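You operate a simulated robot arm through the tools that you are given. There is no shell and no other tool. Be economical: measure what you need, move in short steps, check, and stop when the job is done.

You run a simulated robot arm. Do the job below in one go: nothing can be reset, and whatever is moved stays where it is left.

TASK
Put the white spacer block on the clear glass plate. Stack the 15 small silver block from the top of the green cleaning bench on top of the 10 small silver block. Push the trap drawer shut. Any order will do.

Only the result counts: the job must be done as asked and must still hold three seconds after the hand-in. Knocking over, shifting, dropping, spilling or breaking anything else fails it.

THE ROBOT
A 6-joint arm with a two-finger parallel gripper on a trunk, on a base that drives. Base frame: it is fixed to the floor where the robot stands at the start and does not move with it; the origin is under the middle of the robot, x ahead of it, y to its left, z up. Lengths are in mm, angles in rad, forces in N, time in s.
With the tool pointing down near the work surface it reaches from about 320 to 700 mm from the robot's upright axis, wherever it stands. Its first joint turns from -2.897 to 2.897 rad. Places, roughly: small silver block [-500, 3250, 1000]; trap drawer [-1700, 3100, 400]. Payload 4.1 kg.
The tool frame sits at the grasp point between the pads (the TCP): z along the fingers, y along the line on which they close. The tips reach 23 mm beyond it. Largest opening 94 mm; finger width 38, thickness 10; the body of the gripper, 54 by 96 mm, starts 39 mm behind the TCP.
Orientation is that of the tool frame in the base frame, as a unit quaternion [w, x, y, z]. With the fingers straight down and closing along the base's y, the tool's x points along the base's -x, its y along +y and its z along -z.

THE INTERFACE
- The arm moves only by the tool step_arm. Its arguments are lists of equal length, an entry for each row: "rotation": the turn, a rotation vector about the tool's x, y, z in rad, a list of three; "offset": the shift along the tool's x, y, z in mm, a list of three; "grip": the opening in per cent of the stroke, from 0 (shut) to 100 (fully open). In form: {"rotation": [[rx, ry, rz], ...], "offset": [[x, y, z], ...], "grip": [grip, ...]}. A call has 1 to 12 rows; each row is the pose to reach, as a shift and turn from the pose commanded when the call began, along the tool's axes at that moment. Each row takes 0.2 s and may step no farther than 50 mm and 0.15 rad from the row before; otherwise, or with a gripper value out of range, the whole call is refused. Where a pose cannot be reached the arm comes as near as it can. A force on the tool above 40 N (or 10 N above the force at the start of the call, whichever is more), or a blocked arm, ends the call early, and 0.2 s more pass. Each finger travels about 45 mm/s and halts on what it meets, pressing with about 29 N; the grip force reading is that of the motor and also rises with nothing between the fingers. The clock runs only during rows and for 0.2 s after the last one: add rows that repeat a pose to give the fingers time. It gives the time, the measured TCP pose, the force on the tool (base axes), the opening and the grip force at its end, in the units of the frame above (readings bear some noise), with the torque about the TCP (base axes, N m) and any sound that the robot's microphone picked up.
- Cameras (640 x 400 px; columns grow to the right, rows downward): "scene" is now at [4.3, 153.9, 1549.1]; the picture's right is [-0.11, -0.99, 0.00], its down [-0.81, 0.09, -0.58] and it looks along [0.58, -0.07, -0.81] (base axes); focal length 252 px, centre (320, 200). "wrist" rides on the gripper at [86, 16, -75] in the tool frame; the picture's right is [-0.18, 0.98, 0.00], its down [-0.58, -0.11, -0.81] and it looks along [-0.79, -0.15, 0.59] (tool axes); focal length 243 px, centre (320, 200). There is no depth. A picture from a camera that has moved, and an enlarged one, comes with that camera's place and axes in the base frame and with its lens. The place of the scene camera against the robot may be out by one fixed shift of up to 12 mm in any direction.
- snapshot(camera): a new picture of that camera. The clock stands still meanwhile.
- lift_body(by): slides the trunk up (or, below 0, down) by that many mm; the arm and the scene camera ride with it, the base frame stays. It gives what a move gives, with no picture.
- roll_base(legs): drives the robot by 1 to 6 legs, each [ahead, turn to the left] in mm and rad, along the robot's own axes; the way and the turn of a leg run together, so that a leg with both is an arc; at most 1500 mm and 3.142 rad a leg. The arm and the cameras ride along, it lands a little off, and it stops where it bumps. It gives what a move gives.
- aim_head(pan, tilt): turns the head with the scene camera to pan (to the left, within 2.705 rad either way) and tilt (down, from -0.506 to 1.204), counted from straight ahead of the robot. It gives what a move gives.
- enlarge(camera, box): a new picture of the part [left, top, right, bottom] of that camera's present view, enlarged. The clock stands still meanwhile.
- sign_off(): hands the job in; it is judged then, once.

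Work in short steps. Places have to be worked out from the pictures, the camera data and where the tool is seen: move nearer, look again, correct. Check each grasp and each placing, and mend what went wrong. You have 165 turns and 120 pictures in all, those below and enlarged ones among them. Open the gripper and draw the arm clear of the work before you hand the job in, unless the task says otherwise; then end with one line.

The tools are called as name(argument=value, ...) on one line, values as JSON. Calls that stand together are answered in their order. step_arm: Moves the arm, as the interface text tells. Its arguments: {"type":"object","properties":{"rotation":{"type":"array","items":{"type":"array","items":{"type":"number"}}},"offset":{"type":"array","items":{"type":"array","items":{"type":"number"}}},"grip":{"type":"array","items":{"type":"number"}}},"required":["rotation","offset","grip"]} The other tools are called the same way: lift_body (by) slides the trunk up or down; roll_base (legs) drives the base; aim_head (pan, tilt) turns the head that bears the scene camera; snapshot (camera) takes a picture; enlarge (camera, box) takes an enlarged picture of a part of a camera's view; sign_off () hands the job in.

At the start:

```text
time: 0.0
position: [420.6, 201.5, 1091.8]
orientation: [0.001, 0.0, 1.0, 0.0]
wrist_force: [0.0, 1.5, -0.6]
ft_torque: [0.03, 0.0, 0.03]
opening: 93.8
finger_force: 0.1
trunk travel left (down, up): [-525.0, 65.0]
robot x, y, heading: [2.0, -1.5, -0.004]
head pan, tilt: [-0.113, 0.953]
```

scene: 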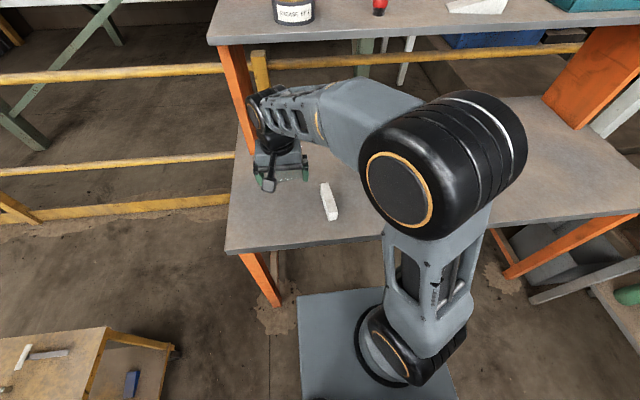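
wrist: 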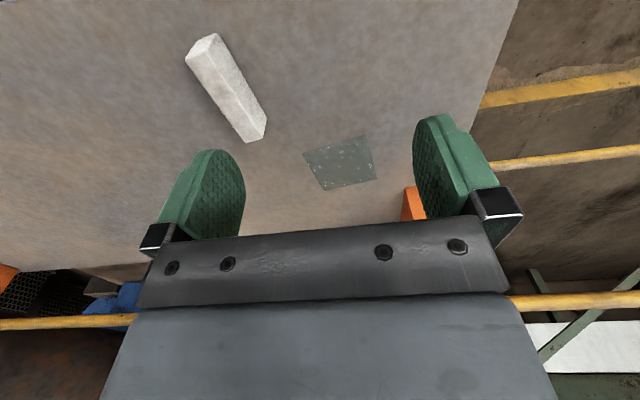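

The wrist view shows the white block around (510, 45) and the glass plate around (655, 200). I'll enlarge both views for exact measurements.

enlarge(camera="wrist", box=[160, 10, 400, 210])

enlarge(camera="scene", box=[220, 120, 380, 240])

```text
2.00 times, centred on (280, 110) of wrist
camera zoom: at [332.3, 216.5, 1165.6], right [0.18, 0.98, 0.0], down [0.58, -0.11, 0.81], along [0.79, -0.15, -0.59], focal length 485 px, centre (400, 380)
```

zoom: 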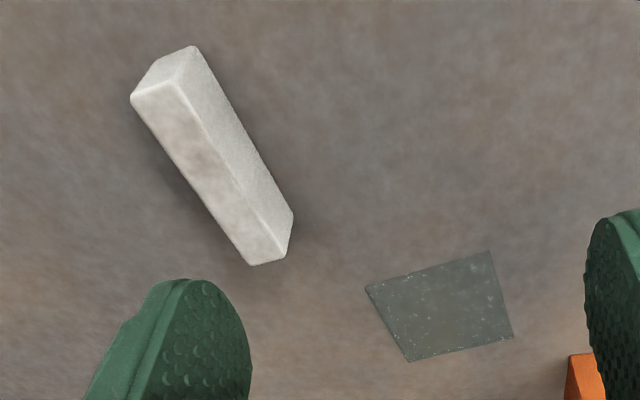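

```text
3.33 times, centred on (300, 180) of scene
camera zoom: at [4.3, 153.9, 1549.1], right [-0.11, -0.99, 0.0], down [-0.81, 0.09, -0.58], along [0.58, -0.07, -0.81], focal length 840 px, centre (387, 267)
```

zoom: 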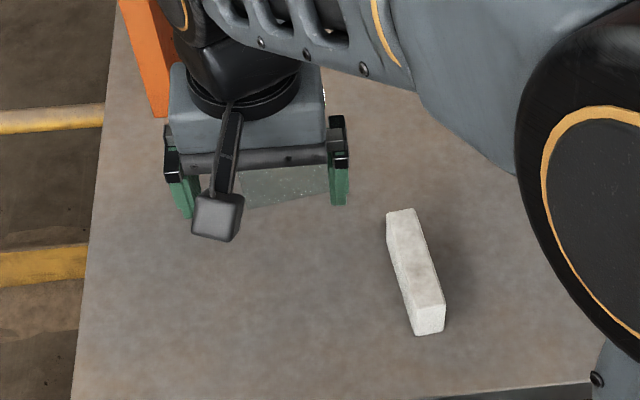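

I estimate the white block centre at about (482, 75), 30 wide, 118 long, turned about 6° and about 40 high. The plate centre is about (660, 196). I'll move above the block, slightly towards the robot from its middle so the plate stays in reach, and yaw 6°.

step_arm(rotation=[[0, 0, -0.02], [0, 0, -0.04], [0, 0, -0.06], [0, 0, -0.08], [0, 0, -0.105]], offset=[[-10, -26, 20], [-20, -52, 40], [-30, -78, 65], [-40, -104, 90], [-47, -127, 120]], grip=[100, 100, 100, 100, 100])

snapshot(camera="wrist")

snapshot(camera="scene")

```text
time: 1.2
position: [467.1, 73.5, 970.9]
orientation: [0.0, -0.052, 0.999, 0.0]
wrist_force: [-0.5, 0.0, 0.0]
ft_torque: [0.01, 0.0, -0.01]
opening: 93.9
finger_force: 0.1
trunk travel left (down, up): [-525.0, 65.0]
robot x, y, heading: [-2.0, -2.1, 0.002]
head pan, tilt: [-0.113, 0.953]
```

```text
115 pictures are left
camera wrist: at [378.5, 79.0, 1044.8], right [0.08, 1.0, 0.0], down [0.59, -0.05, 0.81], along [0.8, -0.06, -0.59], focal length 243 px, centre (320, 200)
```

wrist: 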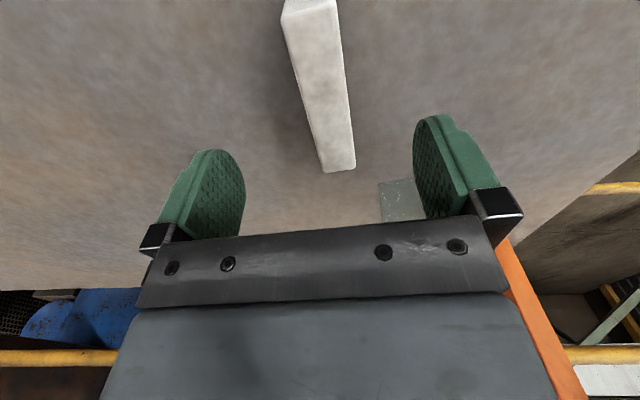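

```text
114 pictures are left
camera scene: at [4.6, 153.7, 1549.2], right [-0.11, -0.99, 0.0], down [-0.81, 0.09, -0.58], along [0.58, -0.07, -0.81], focal length 252 px, centre (320, 200)
```

scene: 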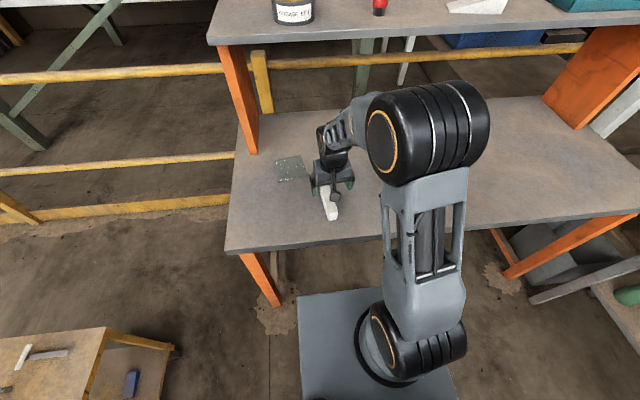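

The block axis is at y ≈ 76 where I'd grasp, so I shift 3 mm and descend to z ≈ 881, then close.

step_arm(rotation=[[0, 0, 0], [0, 0, 0], [0, 0, 0], [0, 0, 0], [0, 0, 0], [0, 0, 0], [0, 0, 0], [0, 0, 0]], offset=[[0, 3, 30], [0, 3, 60], [0, 3, 80], [0, 3, 90], [0, 3, 90], [0, 3, 90], [0, 3, 90], [0, 3, 90]], grip=[100, 100, 100, 100, 60, 30, 20, 20])

```text
time: 3.0
position: [465.2, 76.9, 882.0]
orientation: [0.001, -0.053, 0.999, 0.0]
wrist_force: [-0.7, 0.8, 0.8]
ft_torque: [0.03, 0.06, 0.03]
opening: 29.9
finger_force: 26.8
trunk travel left (down, up): [-525.0, 65.0]
robot x, y, heading: [0.0, 0.6, -0.001]
head pan, tilt: [-0.113, 0.953]
```

Gripped at 29.9 mm. I lift 60 mm and carry it above the plate, turning it to the plate's diagonal so it lies fully on the glass.

step_arm(rotation=[[0, 0, 0], [0, 0, 0], [0, 0, -0.12], [0, 0, -0.24], [0, 0, -0.36], [0, 0, -0.48], [0, 0, -0.6], [0, 0, -0.73], [0, 0, -0.865], [0, 0, -0.865]], offset=[[0, 0, -30], [0, 0, -65], [-28, 12, -65], [-56, 24, -65], [-84, 36, -65], [-112, 48, -65], [-140, 60, -65], [-168, 72, -65], [-195, 85, -65], [-195, 85, -65]], grip=[20, 20, 20, 20, 20, 20, 20, 20, 20, 20])

snapshot(camera="wrist")

enlarge(camera="scene", box=[220, 100, 380, 200])

```text
time: 5.2
position: [651.7, 183.4, 948.7]
orientation: [0.0, -0.467, 0.884, 0.0]
wrist_force: [-0.1, 0.0, -1.3]
ft_torque: [-0.01, 0.01, 0.0]
opening: 29.5
finger_force: 28.7
trunk travel left (down, up): [-525.0, 65.0]
robot x, y, heading: [-1.2, -1.6, -0.001]
head pan, tilt: [-0.113, 0.953]
```

```text
113 pictures are left
camera wrist: at [588.3, 119.2, 1021.6], right [-0.71, 0.71, 0.0], down [0.42, 0.42, 0.81], along [0.57, 0.57, -0.59], focal length 243 px, centre (320, 200)
```

wrist: 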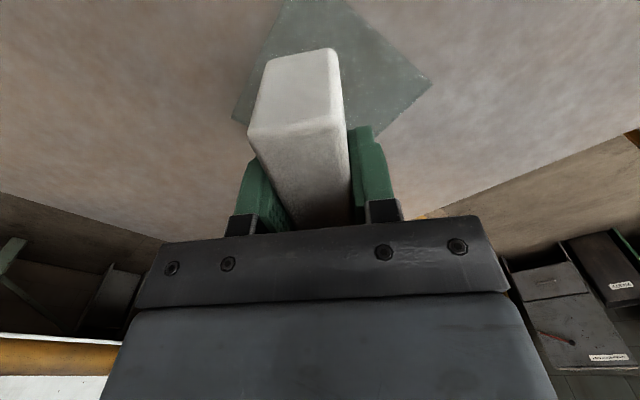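

```text
4.00 times, centred on (300, 150) of scene
camera zoom: at [4.5, 154.0, 1549.1], right [-0.11, -0.99, 0.0], down [-0.81, 0.09, -0.58], along [0.58, -0.07, -0.81], focal length 1008 px, centre (400, 400)
```

zoom: 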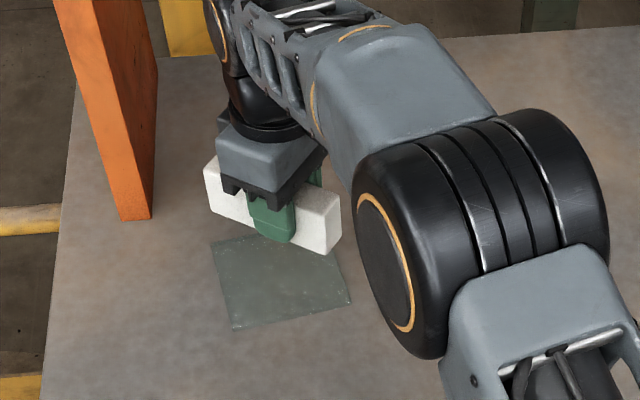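

The plate corners agree: plate centre (660, 198), block centre about (661, 197). I lower it to just above the plate.

step_arm(rotation=[[0, 0, 0], [0, 0, 0], [0, 0, 0], [0, 0, 0], [0, 0, 0], [0, 0, 0]], offset=[[0, 0, 25], [0, 0, 45], [0, 0, 54], [0, 0, 56], [0, 0, 58], [0, 0, 60]], grip=[20, 20, 20, 20, 20, 20])

enlarge(camera="scene", box=[240, 130, 340, 192])

```text
time: 6.6
position: [650.9, 183.5, 886.7]
orientation: [0.0, -0.466, 0.885, 0.0]
wrist_force: [-0.6, -0.6, -0.8]
ft_torque: [0.02, 0.01, 0.0]
opening: 29.6
finger_force: 29.2
trunk travel left (down, up): [-525.0, 65.0]
robot x, y, heading: [0.4, 1.2, 0.004]
head pan, tilt: [-0.113, 0.953]
```

```text
6.40 times, centred on (290, 161) of scene
camera zoom: at [4.5, 153.9, 1549.1], right [-0.11, -0.99, 0.0], down [-0.81, 0.09, -0.58], along [0.58, -0.07, -0.81], focal length 1613 px, centre (512, 450)
```

zoom: 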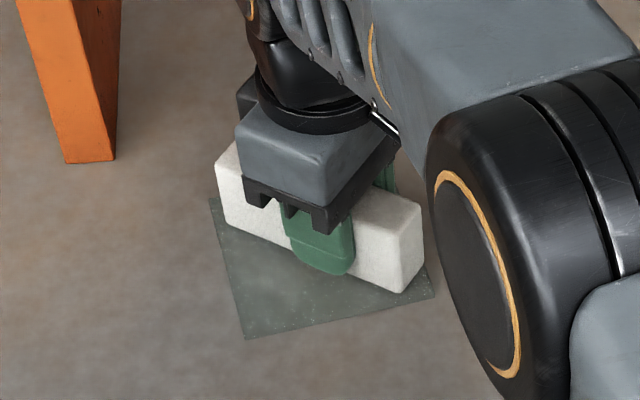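

No contact yet; block nearly on the plate. I continue down in 1 mm steps.

step_arm(rotation=[[0, 0, 0], [0, 0, 0], [0, 0, 0], [0, 0, 0]], offset=[[0, 0, 1], [0, 0, 2], [0, 0, 3], [0, 0, 3]], grip=[20, 20, 20, 20])

```text
time: 7.6
position: [652.4, 182.8, 886.1]
orientation: [0.003, -0.466, 0.885, -0.001]
wrist_force: [1.4, -0.8, 17.3]
ft_torque: [-0.46, 0.3, 0.01]
opening: 29.6
finger_force: 29.1
trunk travel left (down, up): [-525.0, 65.0]
robot x, y, heading: [-5.1, 0.6, 0.002]
head pan, tilt: [-0.113, 0.953]
```

Contact at z ≈ 886 (17 N). I relieve the pressure, open, and retreat upward.

step_arm(rotation=[[0, 0, 0], [0, 0, 0], [0, 0, 0], [0, 0, 0], [0, 0, 0], [0, 0, 0], [0, 0, 0], [0, 0, 0]], offset=[[0, 0, -2], [0, 0, -2], [0, 0, -2], [0, 0, -2], [0, 0, -20], [0, 0, -50], [0, 0, -90], [0, 0, -130]], grip=[20, 40, 60, 70, 70, 70, 70, 70])

enlarge(camera="scene", box=[240, 130, 340, 192])

snapshot(camera="wrist")

```text
time: 9.4
position: [652.3, 181.4, 1014.1]
orientation: [0.0, -0.466, 0.885, 0.0]
wrist_force: [-0.2, -0.3, -0.4]
ft_torque: [0.0, 0.02, -0.01]
opening: 65.8
finger_force: 0.1
trunk travel left (down, up): [-525.0, 65.0]
robot x, y, heading: [1.4, -2.1, 0.001]
head pan, tilt: [-0.113, 0.953]
```

```text
6.40 times, centred on (290, 161) of scene
camera zoom: at [4.1, 153.8, 1549.1], right [-0.11, -0.99, 0.0], down [-0.81, 0.09, -0.58], along [0.58, -0.07, -0.81], focal length 1613 px, centre (512, 450)
```

zoom: 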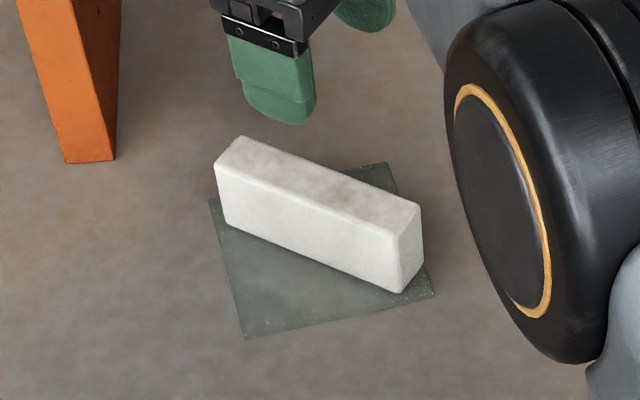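

```text
109 pictures are left
camera wrist: at [588.7, 118.4, 1088.1], right [-0.71, 0.71, 0.0], down [0.42, 0.42, 0.81], along [0.57, 0.57, -0.59], focal length 243 px, centre (320, 200)
```

wrist: 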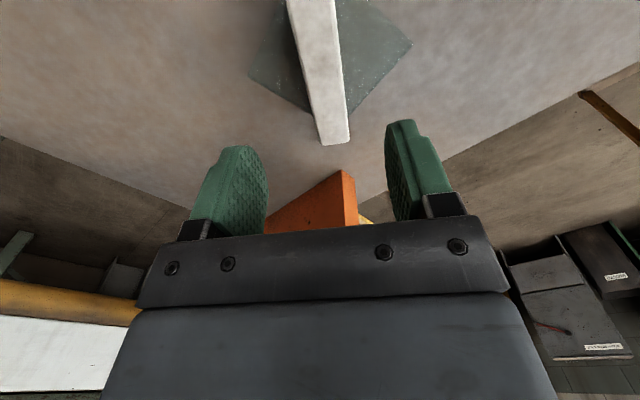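

The block sits squarely on the plate. Now I retract the arm to a compact travel pose and look around.

step_arm(rotation=[[0, 0, 0.1], [0, 0, 0.2], [0, 0, 0.3], [0, 0, 0.4], [0, 0, 0.5], [0, 0, 0.6], [0, 0, 0.7], [0, 0, 0.8], [0, 0, 0.9], [0, 0, 0.974]], offset=[[0, 0, -40], [33, 13, -50], [66, 27, -60], [99, 40, -70], [132, 54, -80], [166, 68, -90], [200, 81, -100], [233, 95, -110], [267, 108, -120], [300, 122, -130]], grip=[70, 70, 70, 70, 70, 70, 70, 70, 70, 70])

aim_head(pan=1.6, tilt=0.35)

snapshot(camera="scene")

aim_head(pan=2.5, tilt=0.35)

snapshot(camera="scene")

```text
time: 11.6
position: [382.4, 2.9, 1144.7]
orientation: [0.0, 0.003, 1.0, 0.0]
wrist_force: [-0.9, -0.3, -0.6]
ft_torque: [-0.01, 0.0, -0.01]
opening: 65.9
finger_force: 0.0
trunk travel left (down, up): [-525.0, 65.0]
robot x, y, heading: [-0.3, -0.2, 0.0]
head pan, tilt: [-0.113, 0.953]
```

```text
time: 13.3
position: [383.8, 2.4, 1144.2]
orientation: [-0.001, 0.002, 1.0, 0.0]
wrist_force: [-0.4, 0.4, 0.1]
ft_torque: [0.01, -0.01, 0.02]
opening: 65.8
finger_force: 0.0
trunk travel left (down, up): [-525.0, 65.0]
robot x, y, heading: [-2.2, -1.4, 0.0]
head pan, tilt: [1.6, 0.351]
```

```text
108 pictures are left
camera scene: at [-70.5, 255.1, 1600.5], right [1.0, 0.03, 0.0], down [0.01, -0.34, -0.94], along [-0.03, 0.94, -0.34], focal length 252 px, centre (320, 200)
```

scene: 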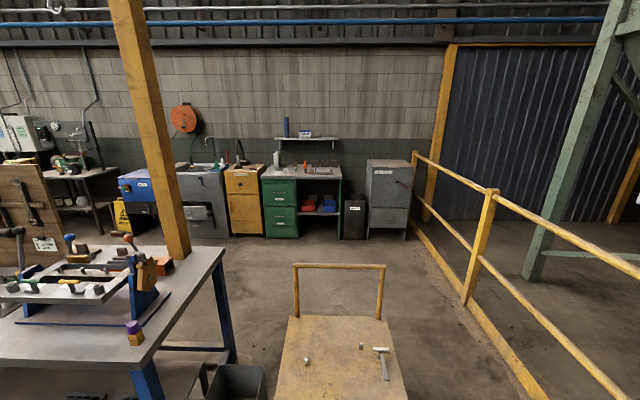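

```text
time: 14.5
position: [384.0, 4.0, 1144.5]
orientation: [-0.001, 0.002, 1.0, 0.0]
wrist_force: [-0.2, -0.3, -0.6]
ft_torque: [0.01, 0.04, 0.03]
opening: 65.9
finger_force: 0.0
trunk travel left (down, up): [-525.0, 65.0]
robot x, y, heading: [-0.4, -4.3, -0.002]
head pan, tilt: [2.499, 0.351]
```

```text
107 pictures are left
camera scene: at [-142.4, 217.8, 1600.5], right [0.6, 0.8, 0.0], down [0.28, -0.21, -0.94], along [-0.75, 0.56, -0.34], focal length 252 px, centre (320, 200)
```

scene: 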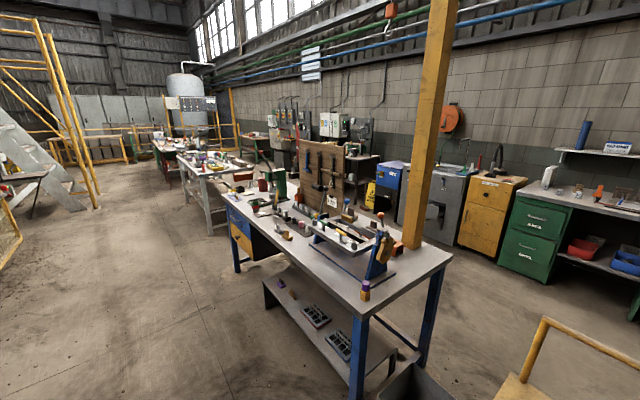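

The green bench lies straight to the left, beyond the yellow trolley, and the sink cabinet with an open drawer is left of it. I'll enlarge both for detail.

aim_head(pan=1.75, tilt=0.35)

enlarge(camera="scene", box=[280, 90, 440, 190])

enlarge(camera="scene", box=[150, 90, 310, 200])

aim_head(pan=1.75, tilt=1.0)

snapshot(camera="scene")

```text
time: 15.6
position: [383.4, 3.4, 1143.1]
orientation: [0.0, 0.001, 1.0, 0.0]
wrist_force: [-0.8, 0.2, 0.2]
ft_torque: [0.0, -0.01, -0.02]
opening: 65.6
finger_force: 0.0
trunk travel left (down, up): [-525.0, 65.0]
robot x, y, heading: [-3.6, 1.2, 0.002]
head pan, tilt: [1.751, 0.351]
```

```text
4.00 times, centred on (360, 140) of scene
camera zoom: at [-84.6, 253.6, 1600.5], right [0.98, 0.18, 0.0], down [0.06, -0.34, -0.94], along [-0.17, 0.92, -0.34], focal length 1008 px, centre (160, 440)
```

zoom: 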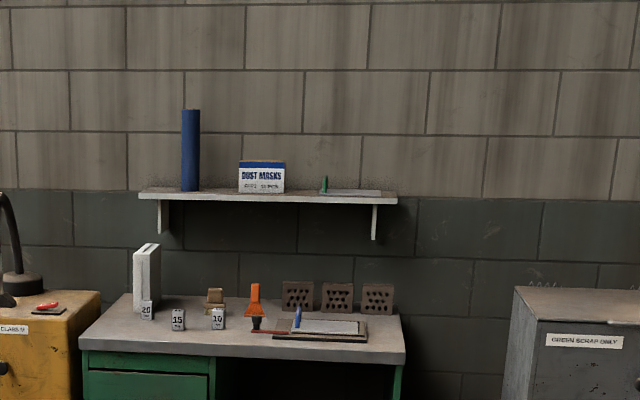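

```text
3.64 times, centred on (230, 145) of scene
camera zoom: at [-84.6, 253.6, 1600.5], right [0.98, 0.18, 0.0], down [0.06, -0.34, -0.94], along [-0.17, 0.92, -0.34], focal length 917 px, centre (647, 400)
```

zoom: 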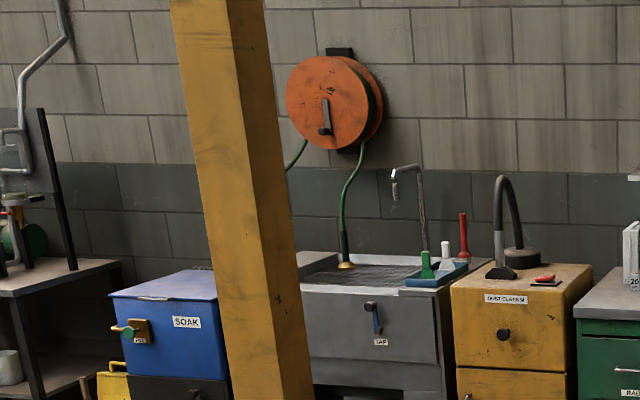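

```text
time: 16.7
position: [383.2, 1.9, 1144.0]
orientation: [0.0, 0.002, 1.0, 0.0]
wrist_force: [0.0, 0.7, 0.5]
ft_torque: [0.01, 0.01, 0.0]
opening: 65.9
finger_force: 0.1
trunk travel left (down, up): [-525.0, 65.0]
robot x, y, heading: [-1.8, 0.4, -0.001]
head pan, tilt: [1.751, 1.0]
```

```text
104 pictures are left
camera scene: at [-80.3, 230.6, 1545.8], right [0.98, 0.18, 0.0], down [0.15, -0.83, -0.54], along [-0.1, 0.53, -0.84], focal length 252 px, centre (320, 200)
```

scene: 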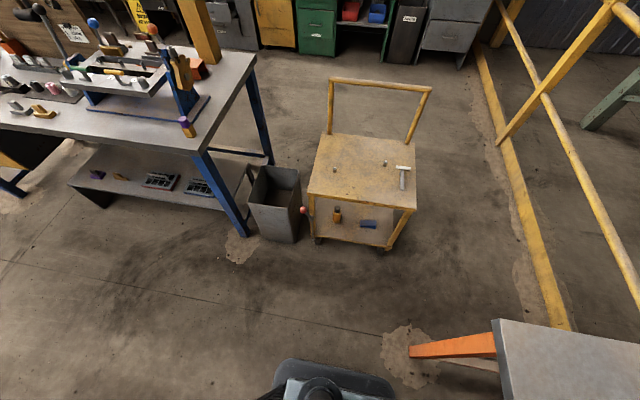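

The aisle to the right of the trolley is tight near the orange bench. I look straight down around the robot to judge base size and clearances.

aim_head(pan=0.9, tilt=1.2)

snapshot(camera="scene")

aim_head(pan=2.7, tilt=1.0)

snapshot(camera="scene")

```text
time: 17.8
position: [384.5, 4.0, 1143.8]
orientation: [0.0, 0.001, 1.0, 0.0]
wrist_force: [0.3, 0.8, -0.3]
ft_torque: [0.0, 0.0, 0.02]
opening: 65.7
finger_force: 0.1
trunk travel left (down, up): [-525.0, 65.0]
robot x, y, heading: [-0.0, -0.4, -0.0]
head pan, tilt: [0.901, 1.201]
```

```text
103 pictures are left
camera scene: at [-33.1, 205.8, 1533.1], right [0.78, -0.62, 0.0], down [-0.58, -0.73, -0.36], along [0.23, 0.28, -0.93], focal length 252 px, centre (320, 200)
```

scene: 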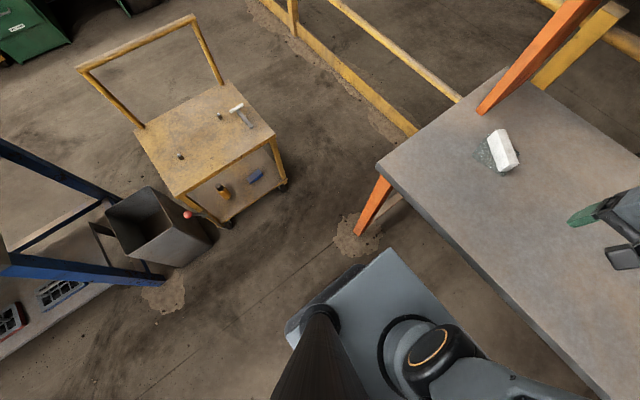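

```text
time: 19.6
position: [383.2, 2.6, 1144.6]
orientation: [0.0, 0.002, 1.0, 0.001]
wrist_force: [-0.3, -0.2, -0.8]
ft_torque: [0.01, 0.0, 0.0]
opening: 65.7
finger_force: 0.0
trunk travel left (down, up): [-525.0, 65.0]
robot x, y, heading: [-2.3, -2.5, -0.001]
head pan, tilt: [2.7, 1.0]
```

```text
102 pictures are left
camera scene: at [-130.8, 191.8, 1545.7], right [0.43, 0.9, 0.0], down [0.76, -0.36, -0.54], along [-0.49, 0.23, -0.84], focal length 252 px, centre (320, 200)
```

scene: 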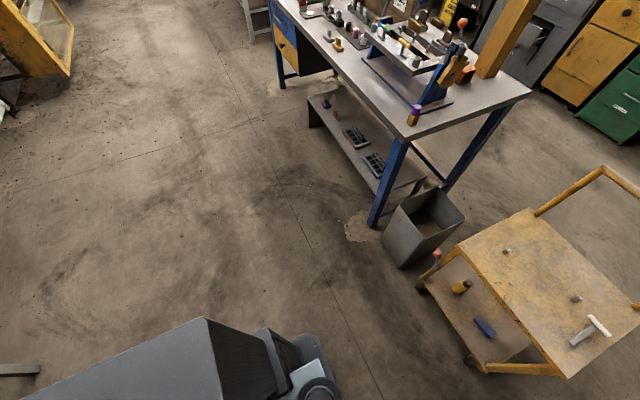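

The gap near the trolley is only about 530 mm, so I favour the wider way around the left end of the blue table. I inspect it.

aim_head(pan=2.65, tilt=0.4)

enlarge(camera="scene", box=[160, 80, 480, 280])

snapshot(camera="scene")

```text
time: 20.6
position: [384.7, 3.0, 1144.9]
orientation: [0.0, 0.002, 1.0, 0.0]
wrist_force: [0.2, -0.2, -0.1]
ft_torque: [0.02, 0.03, 0.01]
opening: 66.0
finger_force: 0.1
trunk travel left (down, up): [-525.0, 65.0]
robot x, y, heading: [1.4, 0.3, 0.006]
head pan, tilt: [2.649, 0.4]
```

```text
2.00 times, centred on (320, 180) of scene
camera zoom: at [-149.5, 205.8, 1595.9], right [0.47, 0.88, 0.0], down [0.34, -0.18, -0.92], along [-0.81, 0.44, -0.39], focal length 504 px, centre (320, 240)
```

zoom: 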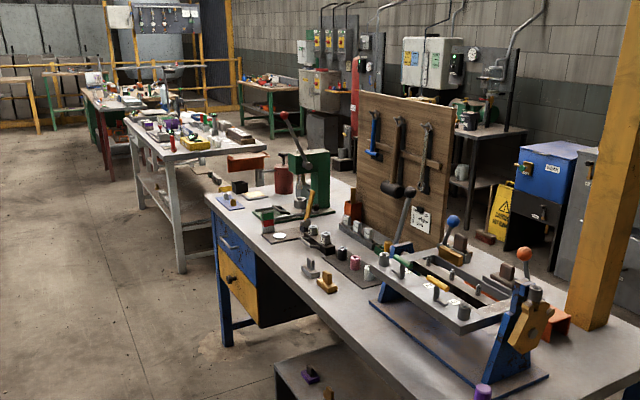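

```text
100 pictures are left
camera scene: at [-149.5, 205.8, 1595.9], right [0.47, 0.88, 0.0], down [0.34, -0.18, -0.92], along [-0.81, 0.44, -0.39], focal length 252 px, centre (320, 200)
```

scene: 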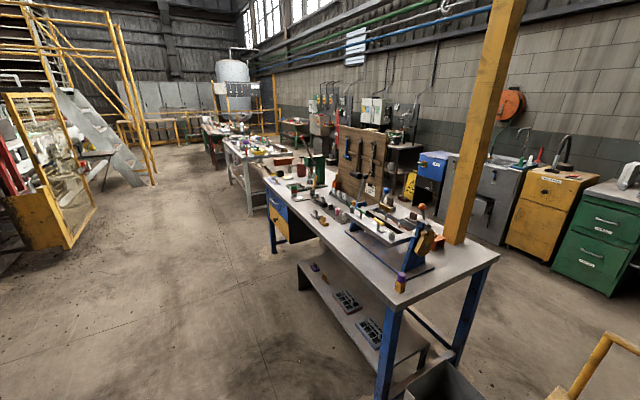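

The way is clear: the gap between the blue and grey tables (x ≈ -3440…-2430) is about 1 m. I'll reverse straight along y ≈ 0.

roll_base(legs=[[-1450, 0], [-1450, 0]])

aim_head(pan=1.57, tilt=0.6)

snapshot(camera="scene")

```text
time: 34.6
position: [-2499.6, 29.3, 1144.1]
orientation: [0.0, 0.013, 1.0, 0.0]
wrist_force: [-0.1, 0.2, -0.4]
ft_torque: [0.02, 0.0, 0.01]
opening: 65.7
finger_force: 0.1
trunk travel left (down, up): [-525.0, 65.0]
robot x, y, heading: [-2879.2, 36.4, -0.018]
head pan, tilt: [2.649, 0.4]
```

```text
time: 35.9
position: [-2499.4, 30.4, 1144.9]
orientation: [0.0, 0.013, 1.0, 0.0]
wrist_force: [0.1, 0.4, 0.2]
ft_torque: [-0.04, 0.01, -0.01]
opening: 65.7
finger_force: 0.1
trunk travel left (down, up): [-525.0, 65.0]
robot x, y, heading: [-2884.8, 35.0, -0.016]
head pan, tilt: [1.571, 0.6]
```

```text
99 pictures are left
camera scene: at [-2944.5, 287.0, 1577.7], right [1.0, -0.02, 0.0], down [-0.01, -0.56, -0.83], along [0.02, 0.82, -0.56], focal length 252 px, centre (320, 200)
```

scene: 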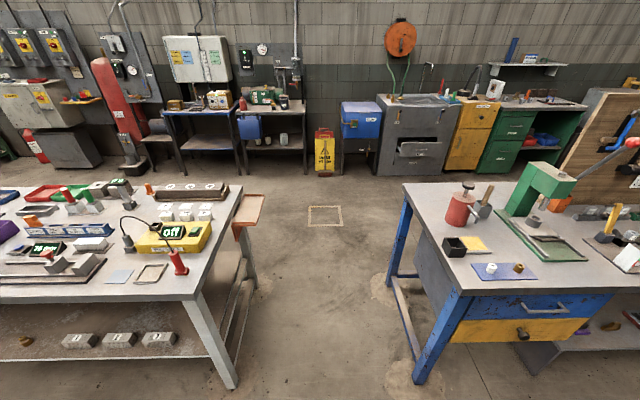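

The gap spans x ≈ -3264…-2455 at its narrowest; centre -2860. I turn left to face it and check heading.

roll_base(legs=[[0, 1.572]])

aim_head(pan=0, tilt=0.7)

snapshot(camera="scene")

```text
time: 40.1
position: [-2873.8, 417.2, 1144.9]
orientation: [0.001, -0.695, 0.719, -0.001]
wrist_force: [-0.7, -0.5, 0.5]
ft_torque: [-0.01, 0.01, 0.01]
opening: 65.8
finger_force: 0.0
trunk travel left (down, up): [-525.0, 65.0]
robot x, y, heading: [-2885.2, 36.9, 1.541]
head pan, tilt: [1.571, 0.6]
```

```text
time: 41.8
position: [-2874.2, 417.7, 1143.3]
orientation: [-0.001, -0.696, 0.718, -0.001]
wrist_force: [-0.2, 0.1, -0.1]
ft_torque: [0.01, -0.01, 0.02]
opening: 65.7
finger_force: 0.0
trunk travel left (down, up): [-525.0, 65.0]
robot x, y, heading: [-2886.5, 36.3, 1.539]
head pan, tilt: [0.0, 0.7]
```

```text
98 pictures are left
camera scene: at [-3055.7, 60.6, 1569.1], right [1.0, -0.03, 0.0], down [-0.02, -0.64, -0.77], along [0.02, 0.76, -0.64], focal length 252 px, centre (320, 200)
```

scene: 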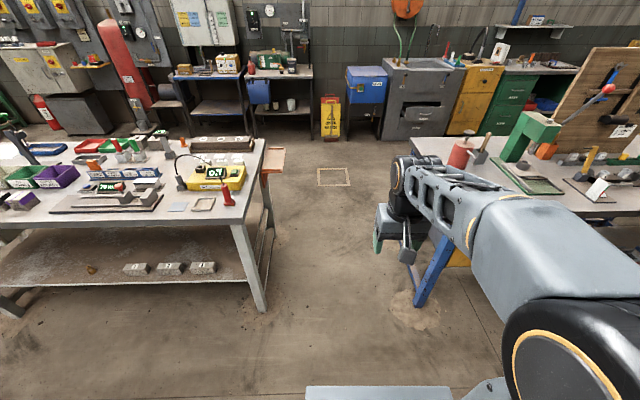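

Heading is 1.54, drifting slightly right, which keeps me centred. I drive 2100 through the gap.

roll_base(legs=[[1000, 0.01], [1100, 0]])

aim_head(pan=-0.9, tilt=0.7)

snapshot(camera="scene")

```text
time: 52.1
position: [-2869.4, 2495.8, 1144.9]
orientation: [-0.001, 0.707, -0.707, 0.0]
wrist_force: [0.8, -0.6, -0.7]
ft_torque: [-0.01, -0.01, 0.0]
opening: 65.8
finger_force: 0.0
trunk travel left (down, up): [-525.0, 65.0]
robot x, y, heading: [-2862.9, 2115.8, 1.573]
head pan, tilt: [0.0, 0.7]
```

```text
time: 53.3
position: [-2870.8, 2496.9, 1143.3]
orientation: [0.0, 0.707, -0.707, 0.0]
wrist_force: [-0.2, 0.2, -0.8]
ft_torque: [0.0, -0.03, -0.02]
opening: 65.6
finger_force: 0.0
trunk travel left (down, up): [-525.0, 65.0]
robot x, y, heading: [-2862.8, 2113.4, 1.577]
head pan, tilt: [-0.901, 0.7]
```

```text
97 pictures are left
camera scene: at [-2972.4, 2100.3, 1569.1], right [0.63, -0.78, 0.0], down [-0.5, -0.4, -0.77], along [0.6, 0.48, -0.64], focal length 252 px, centre (320, 200)
```

scene: 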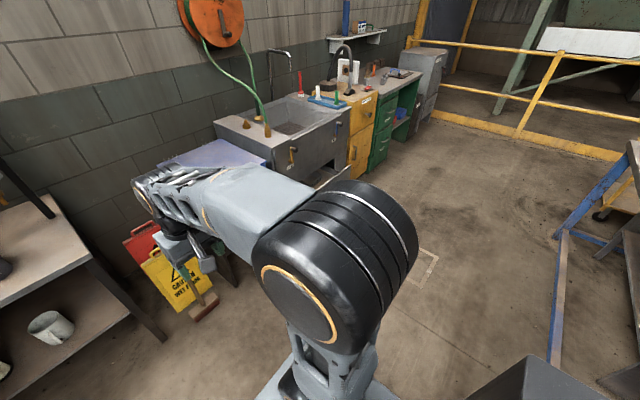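

Turning right in place to face along the corridor.

roll_base(legs=[[0, -1.575]])

aim_head(pan=0.5, tilt=0.6)

snapshot(camera="scene")

```text
time: 57.5
position: [-2481.3, 2117.2, 1142.7]
orientation: [0.0, -0.002, 1.0, 0.0]
wrist_force: [-0.1, 0.3, 0.1]
ft_torque: [-0.03, -0.02, 0.0]
opening: 65.6
finger_force: 0.0
trunk travel left (down, up): [-525.0, 65.0]
robot x, y, heading: [-2865.5, 2113.4, 0.006]
head pan, tilt: [-0.901, 0.7]
```

```text
time: 59.0
position: [-2480.6, 2118.9, 1144.7]
orientation: [0.0, -0.002, 1.0, 0.0]
wrist_force: [-1.3, 0.5, -0.3]
ft_torque: [0.0, -0.01, 0.0]
opening: 65.6
finger_force: 0.1
trunk travel left (down, up): [-525.0, 65.0]
robot x, y, heading: [-2865.9, 2113.4, 0.003]
head pan, tilt: [0.499, 0.6]
```

```text
96 pictures are left
camera scene: at [-2856.3, 2317.0, 1577.7], right [0.48, -0.88, 0.0], down [-0.49, -0.27, -0.83], along [0.72, 0.4, -0.56], focal length 252 px, centre (320, 200)
```

scene: 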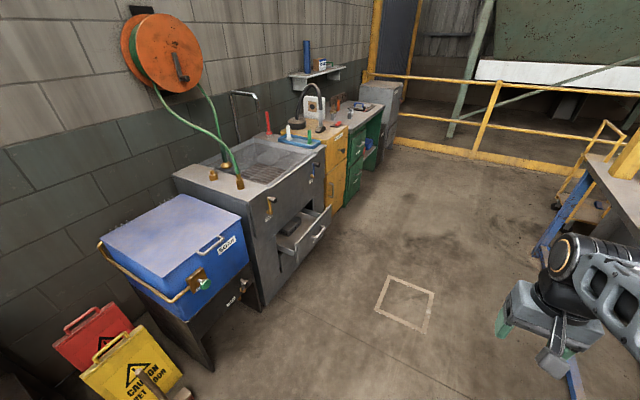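

The open drawer's handle is near (-1700, ~2970, 380). I drive along the corridor to x ≈ -1700 and turn left to face it.

roll_base(legs=[[1165, 0], [0, 1.567]])

aim_head(pan=-0.05, tilt=0.75)

snapshot(camera="scene")

```text
time: 68.7
position: [-1713.1, 2505.6, 1144.6]
orientation: [0.0, 0.709, -0.705, 0.0]
wrist_force: [-0.5, -0.9, -0.6]
ft_torque: [0.01, -0.02, 0.01]
opening: 65.9
finger_force: 0.0
trunk travel left (down, up): [-525.0, 65.0]
robot x, y, heading: [-1708.2, 2124.1, 1.574]
head pan, tilt: [0.499, 0.6]
```

```text
time: 69.7
position: [-1713.4, 2505.9, 1145.0]
orientation: [0.0, 0.709, -0.706, 0.0]
wrist_force: [0.6, 0.2, 0.4]
ft_torque: [0.0, -0.04, -0.01]
opening: 65.7
finger_force: 0.0
trunk travel left (down, up): [-525.0, 65.0]
robot x, y, heading: [-1706.9, 2121.2, 1.576]
head pan, tilt: [-0.051, 0.75]
```

```text
95 pictures are left
camera scene: at [-1878.0, 2139.6, 1564.9], right [1.0, -0.04, 0.0], down [-0.03, -0.68, -0.73], along [0.03, 0.73, -0.68], focal length 252 px, centre (320, 200)
```

scene: 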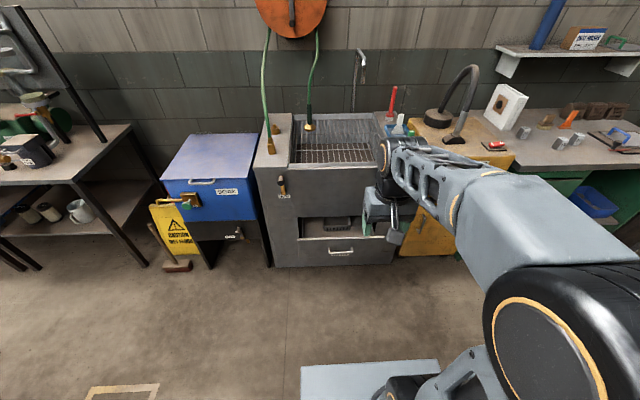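

I zoom on the drawer.

enlarge(camera="scene", box=[240, 140, 440, 280])

snapshot(camera="wrist")

```text
2.86 times, centred on (340, 210) of scene
camera zoom: at [-1878.0, 2139.6, 1564.9], right [1.0, -0.04, 0.0], down [-0.03, -0.68, -0.73], along [0.03, 0.73, -0.68], focal length 720 px, centre (263, 171)
```

zoom: 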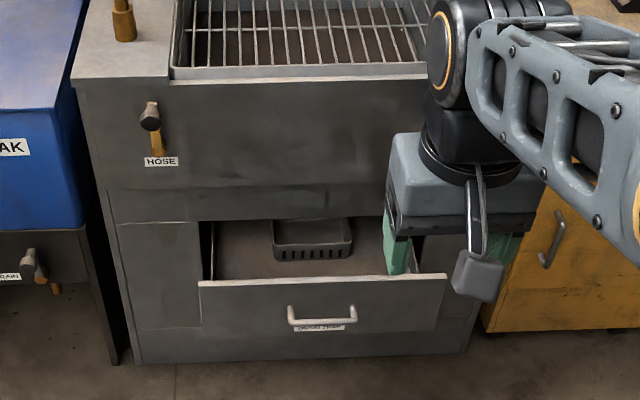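

```text
93 pictures are left
camera wrist: at [-1730.3, 2417.9, 1217.5], right [-0.98, 0.18, 0.0], down [0.11, 0.58, 0.81], along [0.15, 0.79, -0.59], focal length 243 px, centre (320, 200)
```

wrist: 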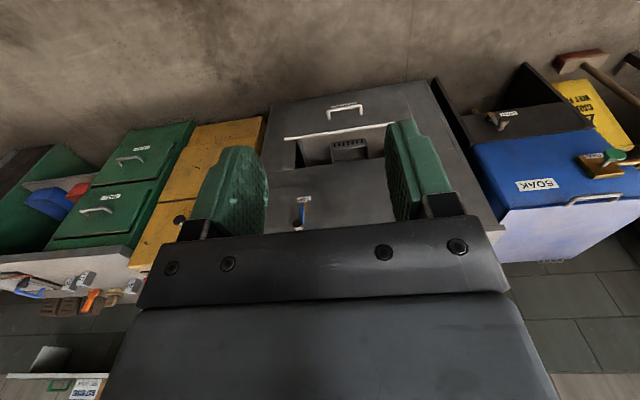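

The drawer panel spans x ≈ -1962…-1499, top z ≈ 500, with its front at y ≈ 2978 and the cabinet face at y ≈ 3134. I'll pitch the tool to point forward with the fingers closed.

step_arm(rotation=[[0, -0.14, 0], [0, -0.28, 0], [0, -0.42, 0], [0, -0.56, 0], [0, -0.7, 0], [0, -0.84, 0], [0, -0.98, 0], [0, -1.12, 0], [0, -1.26, 0], [0, -1.4, 0], [0, -1.5, 0], [0, -1.571, 0]], offset=[[-12, 0, 10], [-24, 0, 25], [-36, 0, 40], [-48, 0, 55], [-60, 0, 70], [-72, 0, 90], [-84, 0, 110], [-96, 0, 130], [-108, 0, 150], [-120, 0, 170], [-130, 0, 185], [-140, 0, 200]], grip=[60, 40, 20, 0, 0, 0, 0, 0, 0, 0, 0, 0])

snapshot(camera="scene")

```text
time: 72.3
position: [-1713.8, 2644.6, 944.2]
orientation: [0.5, -0.5, 0.499, 0.501]
wrist_force: [0.4, -0.1, 0.6]
ft_torque: [-0.01, 0.0, -0.01]
opening: 0.2
finger_force: 29.3
trunk travel left (down, up): [-525.0, 65.0]
robot x, y, heading: [-1708.3, 2124.7, 1.578]
head pan, tilt: [-0.051, 0.75]
```

```text
92 pictures are left
camera scene: at [-1877.9, 2139.8, 1564.9], right [1.0, -0.04, 0.0], down [-0.03, -0.68, -0.73], along [0.03, 0.73, -0.68], focal length 252 px, centre (320, 200)
```

scene: 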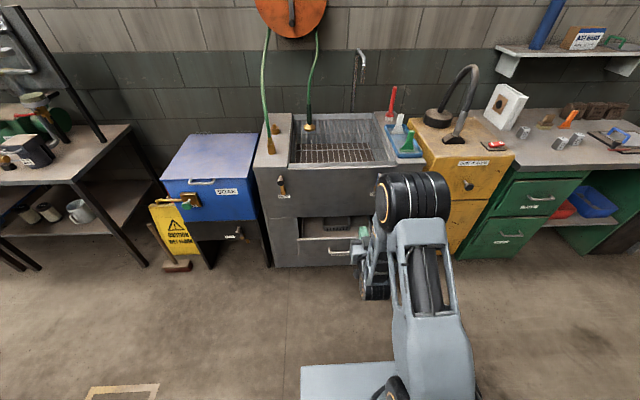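

Tool points forward. I lower the trunk 400 and check clearance to the base.

lift_body(by=-400)

snapshot(camera="scene")

snapshot(camera="wrist")

```text
time: 76.1
position: [-1712.7, 2645.0, 544.2]
orientation: [-0.499, 0.501, -0.499, -0.501]
wrist_force: [-0.5, -0.4, 0.2]
ft_torque: [0.02, 0.0, 0.01]
opening: 0.0
finger_force: 29.1
trunk travel left (down, up): [-125.0, 465.0]
robot x, y, heading: [-1705.5, 2119.9, 1.572]
head pan, tilt: [-0.051, 0.75]
```

```text
91 pictures are left
camera scene: at [-1877.9, 2139.6, 1164.9], right [1.0, -0.04, 0.0], down [-0.03, -0.68, -0.73], along [0.03, 0.73, -0.68], focal length 252 px, centre (320, 200)
```

scene: 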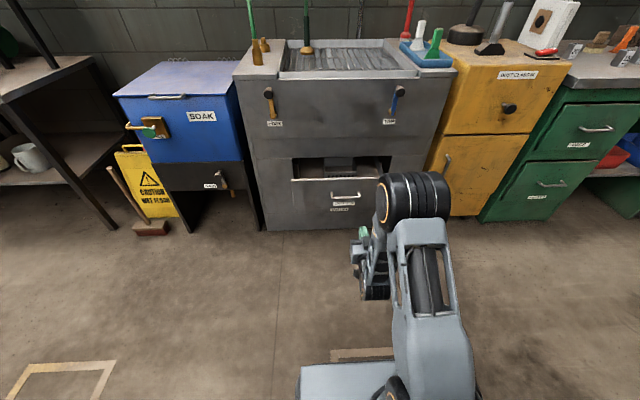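

```text
90 pictures are left
camera wrist: at [-1729.8, 2569.0, 456.9], right [-0.98, 0.0, 0.18], down [0.11, -0.81, 0.58], along [0.15, 0.59, 0.79], focal length 243 px, centre (320, 200)
```

wrist: 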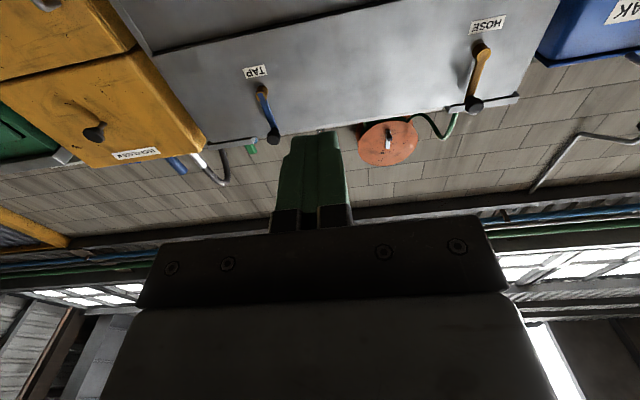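

Triangulating: drawer top edge z ≈ 498, panel front y ≈ 2984. I zoom to get the panel's bottom edge and handle.

enlarge(camera="scene", box=[250, 130, 410, 240])

```text
3.64 times, centred on (330, 185) of scene
camera zoom: at [-1877.9, 2139.6, 1164.9], right [1.0, -0.04, 0.0], down [-0.03, -0.68, -0.73], along [0.03, 0.73, -0.68], focal length 917 px, centre (284, 254)
```

zoom: 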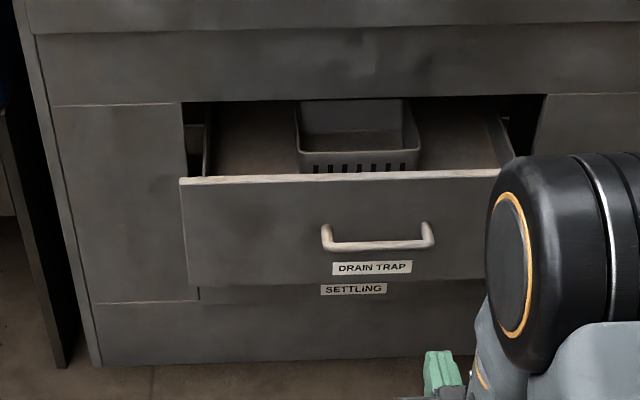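

Panel spans z 327–500 with the handle at z ≈ 430. I'll push at z ≈ 368 under the handle: trunk down 125, then arm down 50 and 15 left.

lift_body(by=-125)

step_arm(rotation=[[0, 0, 0], [0, 0, 0]], offset=[[25, 8, 0], [50, 15, 0]], grip=[0, 0])

snapshot(camera="scene")

```text
time: 77.7
position: [-1712.8, 2645.5, 419.3]
orientation: [0.498, -0.501, 0.499, 0.501]
wrist_force: [-0.1, 0.6, 0.4]
ft_torque: [-0.01, 0.02, -0.01]
opening: 0.0
finger_force: 28.9
trunk travel left (down, up): [0.0, 590.0]
robot x, y, heading: [-1705.7, 2123.2, 1.578]
head pan, tilt: [-0.051, 0.75]
```

```text
time: 78.3
position: [-1728.4, 2647.1, 368.8]
orientation: [-0.499, 0.501, -0.499, -0.501]
wrist_force: [-0.1, -0.2, -0.1]
ft_torque: [0.0, 0.0, -0.03]
opening: 0.1
finger_force: 28.9
trunk travel left (down, up): [0.0, 590.0]
robot x, y, heading: [-1702.9, 2125.2, 1.579]
head pan, tilt: [-0.051, 0.75]
```

```text
88 pictures are left
camera scene: at [-1877.8, 2139.6, 1039.9], right [1.0, -0.04, 0.0], down [-0.03, -0.68, -0.73], along [0.03, 0.73, -0.68], focal length 252 px, centre (320, 200)
```

scene: 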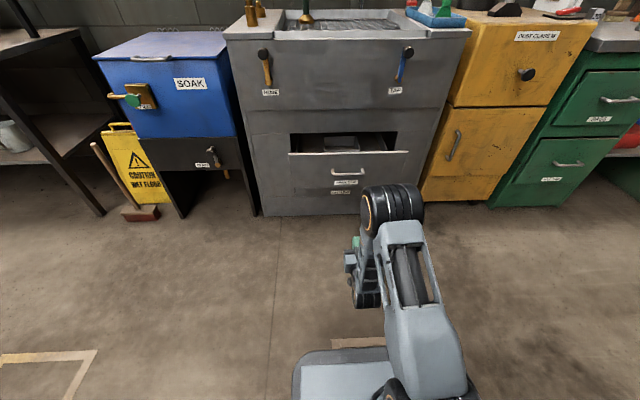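

Clear. I drive 220 forward so the tip stops about 90 short of the panel.

roll_base(legs=[[220, 0]])

snapshot(camera="scene")

```text
time: 79.9
position: [-1731.9, 2864.9, 368.2]
orientation: [-0.499, 0.501, -0.499, -0.501]
wrist_force: [0.4, -0.1, 0.2]
ft_torque: [-0.01, -0.01, 0.03]
opening: 0.0
finger_force: 29.0
trunk travel left (down, up): [0.0, 590.0]
robot x, y, heading: [-1711.7, 2342.3, 1.578]
head pan, tilt: [-0.051, 0.75]
```

```text
87 pictures are left
camera scene: at [-1879.7, 2358.1, 1039.8], right [1.0, -0.04, 0.0], down [-0.03, -0.68, -0.73], along [0.03, 0.73, -0.68], focal length 252 px, centre (320, 200)
```

scene: 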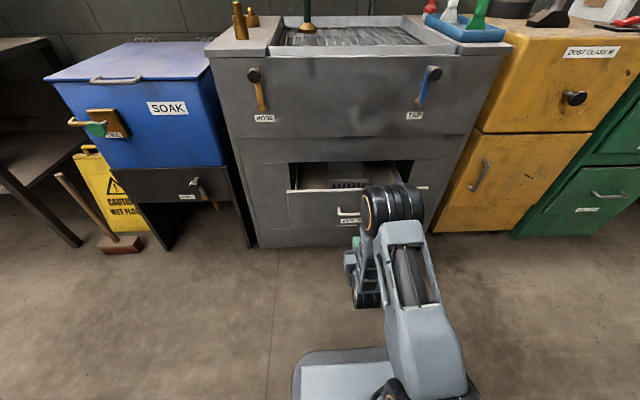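

Advancing the fingertips toward the panel, then pushing gently.

step_arm(rotation=[[0, 0, 0], [0, 0, 0], [0, 0, 0], [0, 0, 0], [0, 0, 0], [0, 0, 0], [0, 0, 0], [0, 0, 0], [0, 0, 0], [0, 0, 0], [0, 0, 0], [0, 0, 0]], offset=[[0, 0, 20], [0, 0, 40], [0, 0, 60], [0, 0, 70], [0, 0, 80], [0, 0, 88], [0, 0, 96], [0, 0, 104], [0, 0, 112], [0, 0, 120], [0, 0, 128], [0, 0, 136]], grip=[0, 0, 0, 0, 0, 0, 0, 0, 0, 0, 0, 0])

snapshot(camera="scene")

```text
time: 82.5
position: [-1732.5, 3001.8, 369.9]
orientation: [-0.499, 0.502, -0.498, -0.502]
wrist_force: [-0.2, -0.6, -0.4]
ft_torque: [-0.01, 0.0, -0.01]
opening: 0.0
finger_force: 29.1
trunk travel left (down, up): [0.0, 590.0]
robot x, y, heading: [-1710.1, 2340.7, 1.584]
head pan, tilt: [-0.051, 0.75]
```

```text
86 pictures are left
camera scene: at [-1879.7, 2358.2, 1039.8], right [1.0, -0.04, 0.0], down [-0.03, -0.68, -0.73], along [0.03, 0.73, -0.68], focal length 252 px, centre (320, 200)
```

scene: 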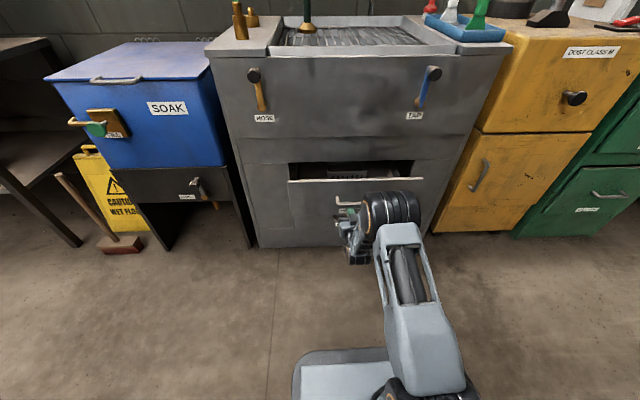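

The drawer is sliding in. Continue pushing.

step_arm(rotation=[[0, 0, 0], [0, 0, 0], [0, 0, 0], [0, 0, 0], [0, 0, 0], [0, 0, 0], [0, 0, 0], [0, 0, 0], [0, 0, 0], [0, 0, 0], [0, 0, 0], [0, 0, 0]], offset=[[0, 0, 8], [0, 0, 16], [0, 0, 24], [0, 0, 32], [0, 0, 40], [0, 0, 48], [0, 0, 56], [0, 0, 64], [0, 0, 72], [0, 0, 80], [0, 0, 86], [0, 0, 92]], grip=[0, 0, 0, 0, 0, 0, 0, 0, 0, 0, 0, 0])

enlarge(camera="scene", box=[240, 130, 440, 255])

```text
time: 85.3
position: [-1732.4, 3091.5, 369.4]
orientation: [-0.499, 0.501, -0.5, -0.5]
wrist_force: [0.4, -17.0, 8.7]
ft_torque: [-0.01, -0.06, -0.08]
opening: 0.0
finger_force: 28.8
trunk travel left (down, up): [0.0, 590.0]
robot x, y, heading: [-1705.3, 2338.1, 1.582]
head pan, tilt: [-0.051, 0.75]
stopped in row 12: the force on the tool passed its limit (the readings are from after the stop); the commanded pose is now the measured one
```

```text
3.20 times, centred on (340, 192) of scene
camera zoom: at [-1879.7, 2356.2, 1040.0], right [1.0, -0.04, 0.0], down [-0.03, -0.68, -0.73], along [0.03, 0.73, -0.68], focal length 807 px, centre (256, 224)
```

zoom: 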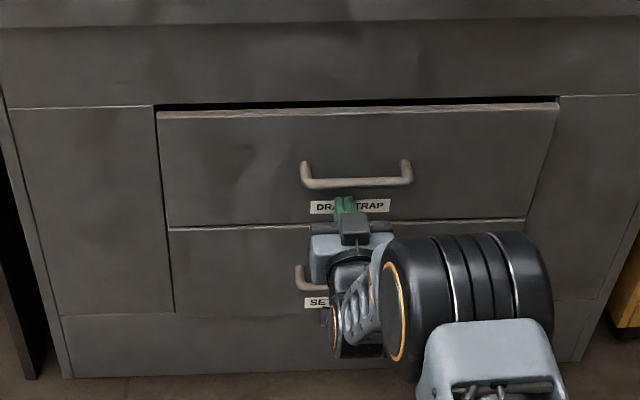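

Force limit hit; may be the end stop. I press a little more to see whether it moves.

step_arm(rotation=[[0, 0, 0], [0, 0, 0], [0, 0, 0], [0, 0, 0], [0, 0, 0], [0, 0, 0]], offset=[[0, 0, 1], [0, 0, 2], [0, 0, 3], [0, 0, 4], [0, 0, 5], [0, 0, 6]], grip=[0, 0, 0, 0, 0, 0])

enlarge(camera="scene", box=[270, 140, 430, 220])

```text
time: 85.8
position: [-1733.6, 3091.2, 368.5]
orientation: [0.499, -0.501, 0.499, 0.501]
wrist_force: [0.1, -18.8, 10.8]
ft_torque: [-0.13, -0.08, -0.09]
opening: 0.1
finger_force: 29.2
trunk travel left (down, up): [0.0, 590.0]
robot x, y, heading: [-1708.3, 2339.9, 1.579]
head pan, tilt: [-0.051, 0.75]
stopped in row 2: the force on the tool passed its limit (the readings are from after the stop); the commanded pose is now the measured one
```

```text
4.00 times, centred on (350, 180) of scene
camera zoom: at [-1879.7, 2355.5, 1039.9], right [1.0, -0.04, 0.0], down [-0.03, -0.68, -0.73], along [0.03, 0.73, -0.68], focal length 1008 px, centre (200, 280)
```

zoom: 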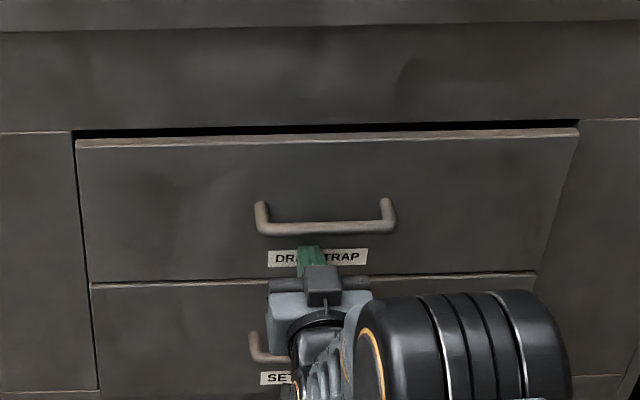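

Firm stop at TCP y = 3091. I back off and inspect whether the panel is flush.

step_arm(rotation=[[0, 0, 0], [0, 0, 0], [0, 0, 0], [0, 0, 0], [0, 0, 0], [0, 0, 0]], offset=[[0, 0, -10], [0, 0, -40], [0, 0, -80], [0, 0, -120], [0, 0, -160], [0, 0, -200]], grip=[0, 0, 0, 0, 0, 0])

enlarge(camera="scene", box=[260, 140, 460, 260])

```text
time: 87.2
position: [-1731.2, 2892.0, 368.5]
orientation: [-0.498, 0.501, -0.499, -0.501]
wrist_force: [-0.6, 1.1, 0.2]
ft_torque: [0.01, 0.0, 0.02]
opening: 0.0
finger_force: 28.4
trunk travel left (down, up): [0.0, 590.0]
robot x, y, heading: [-1707.0, 2340.7, 1.58]
head pan, tilt: [-0.051, 0.75]
```

```text
3.20 times, centred on (360, 200) of scene
camera zoom: at [-1879.7, 2357.1, 1039.8], right [1.0, -0.04, 0.0], down [-0.03, -0.68, -0.73], along [0.03, 0.73, -0.68], focal length 807 px, centre (192, 200)
```

zoom: 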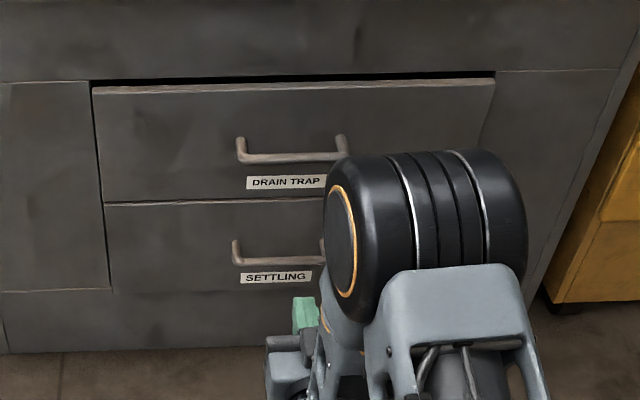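

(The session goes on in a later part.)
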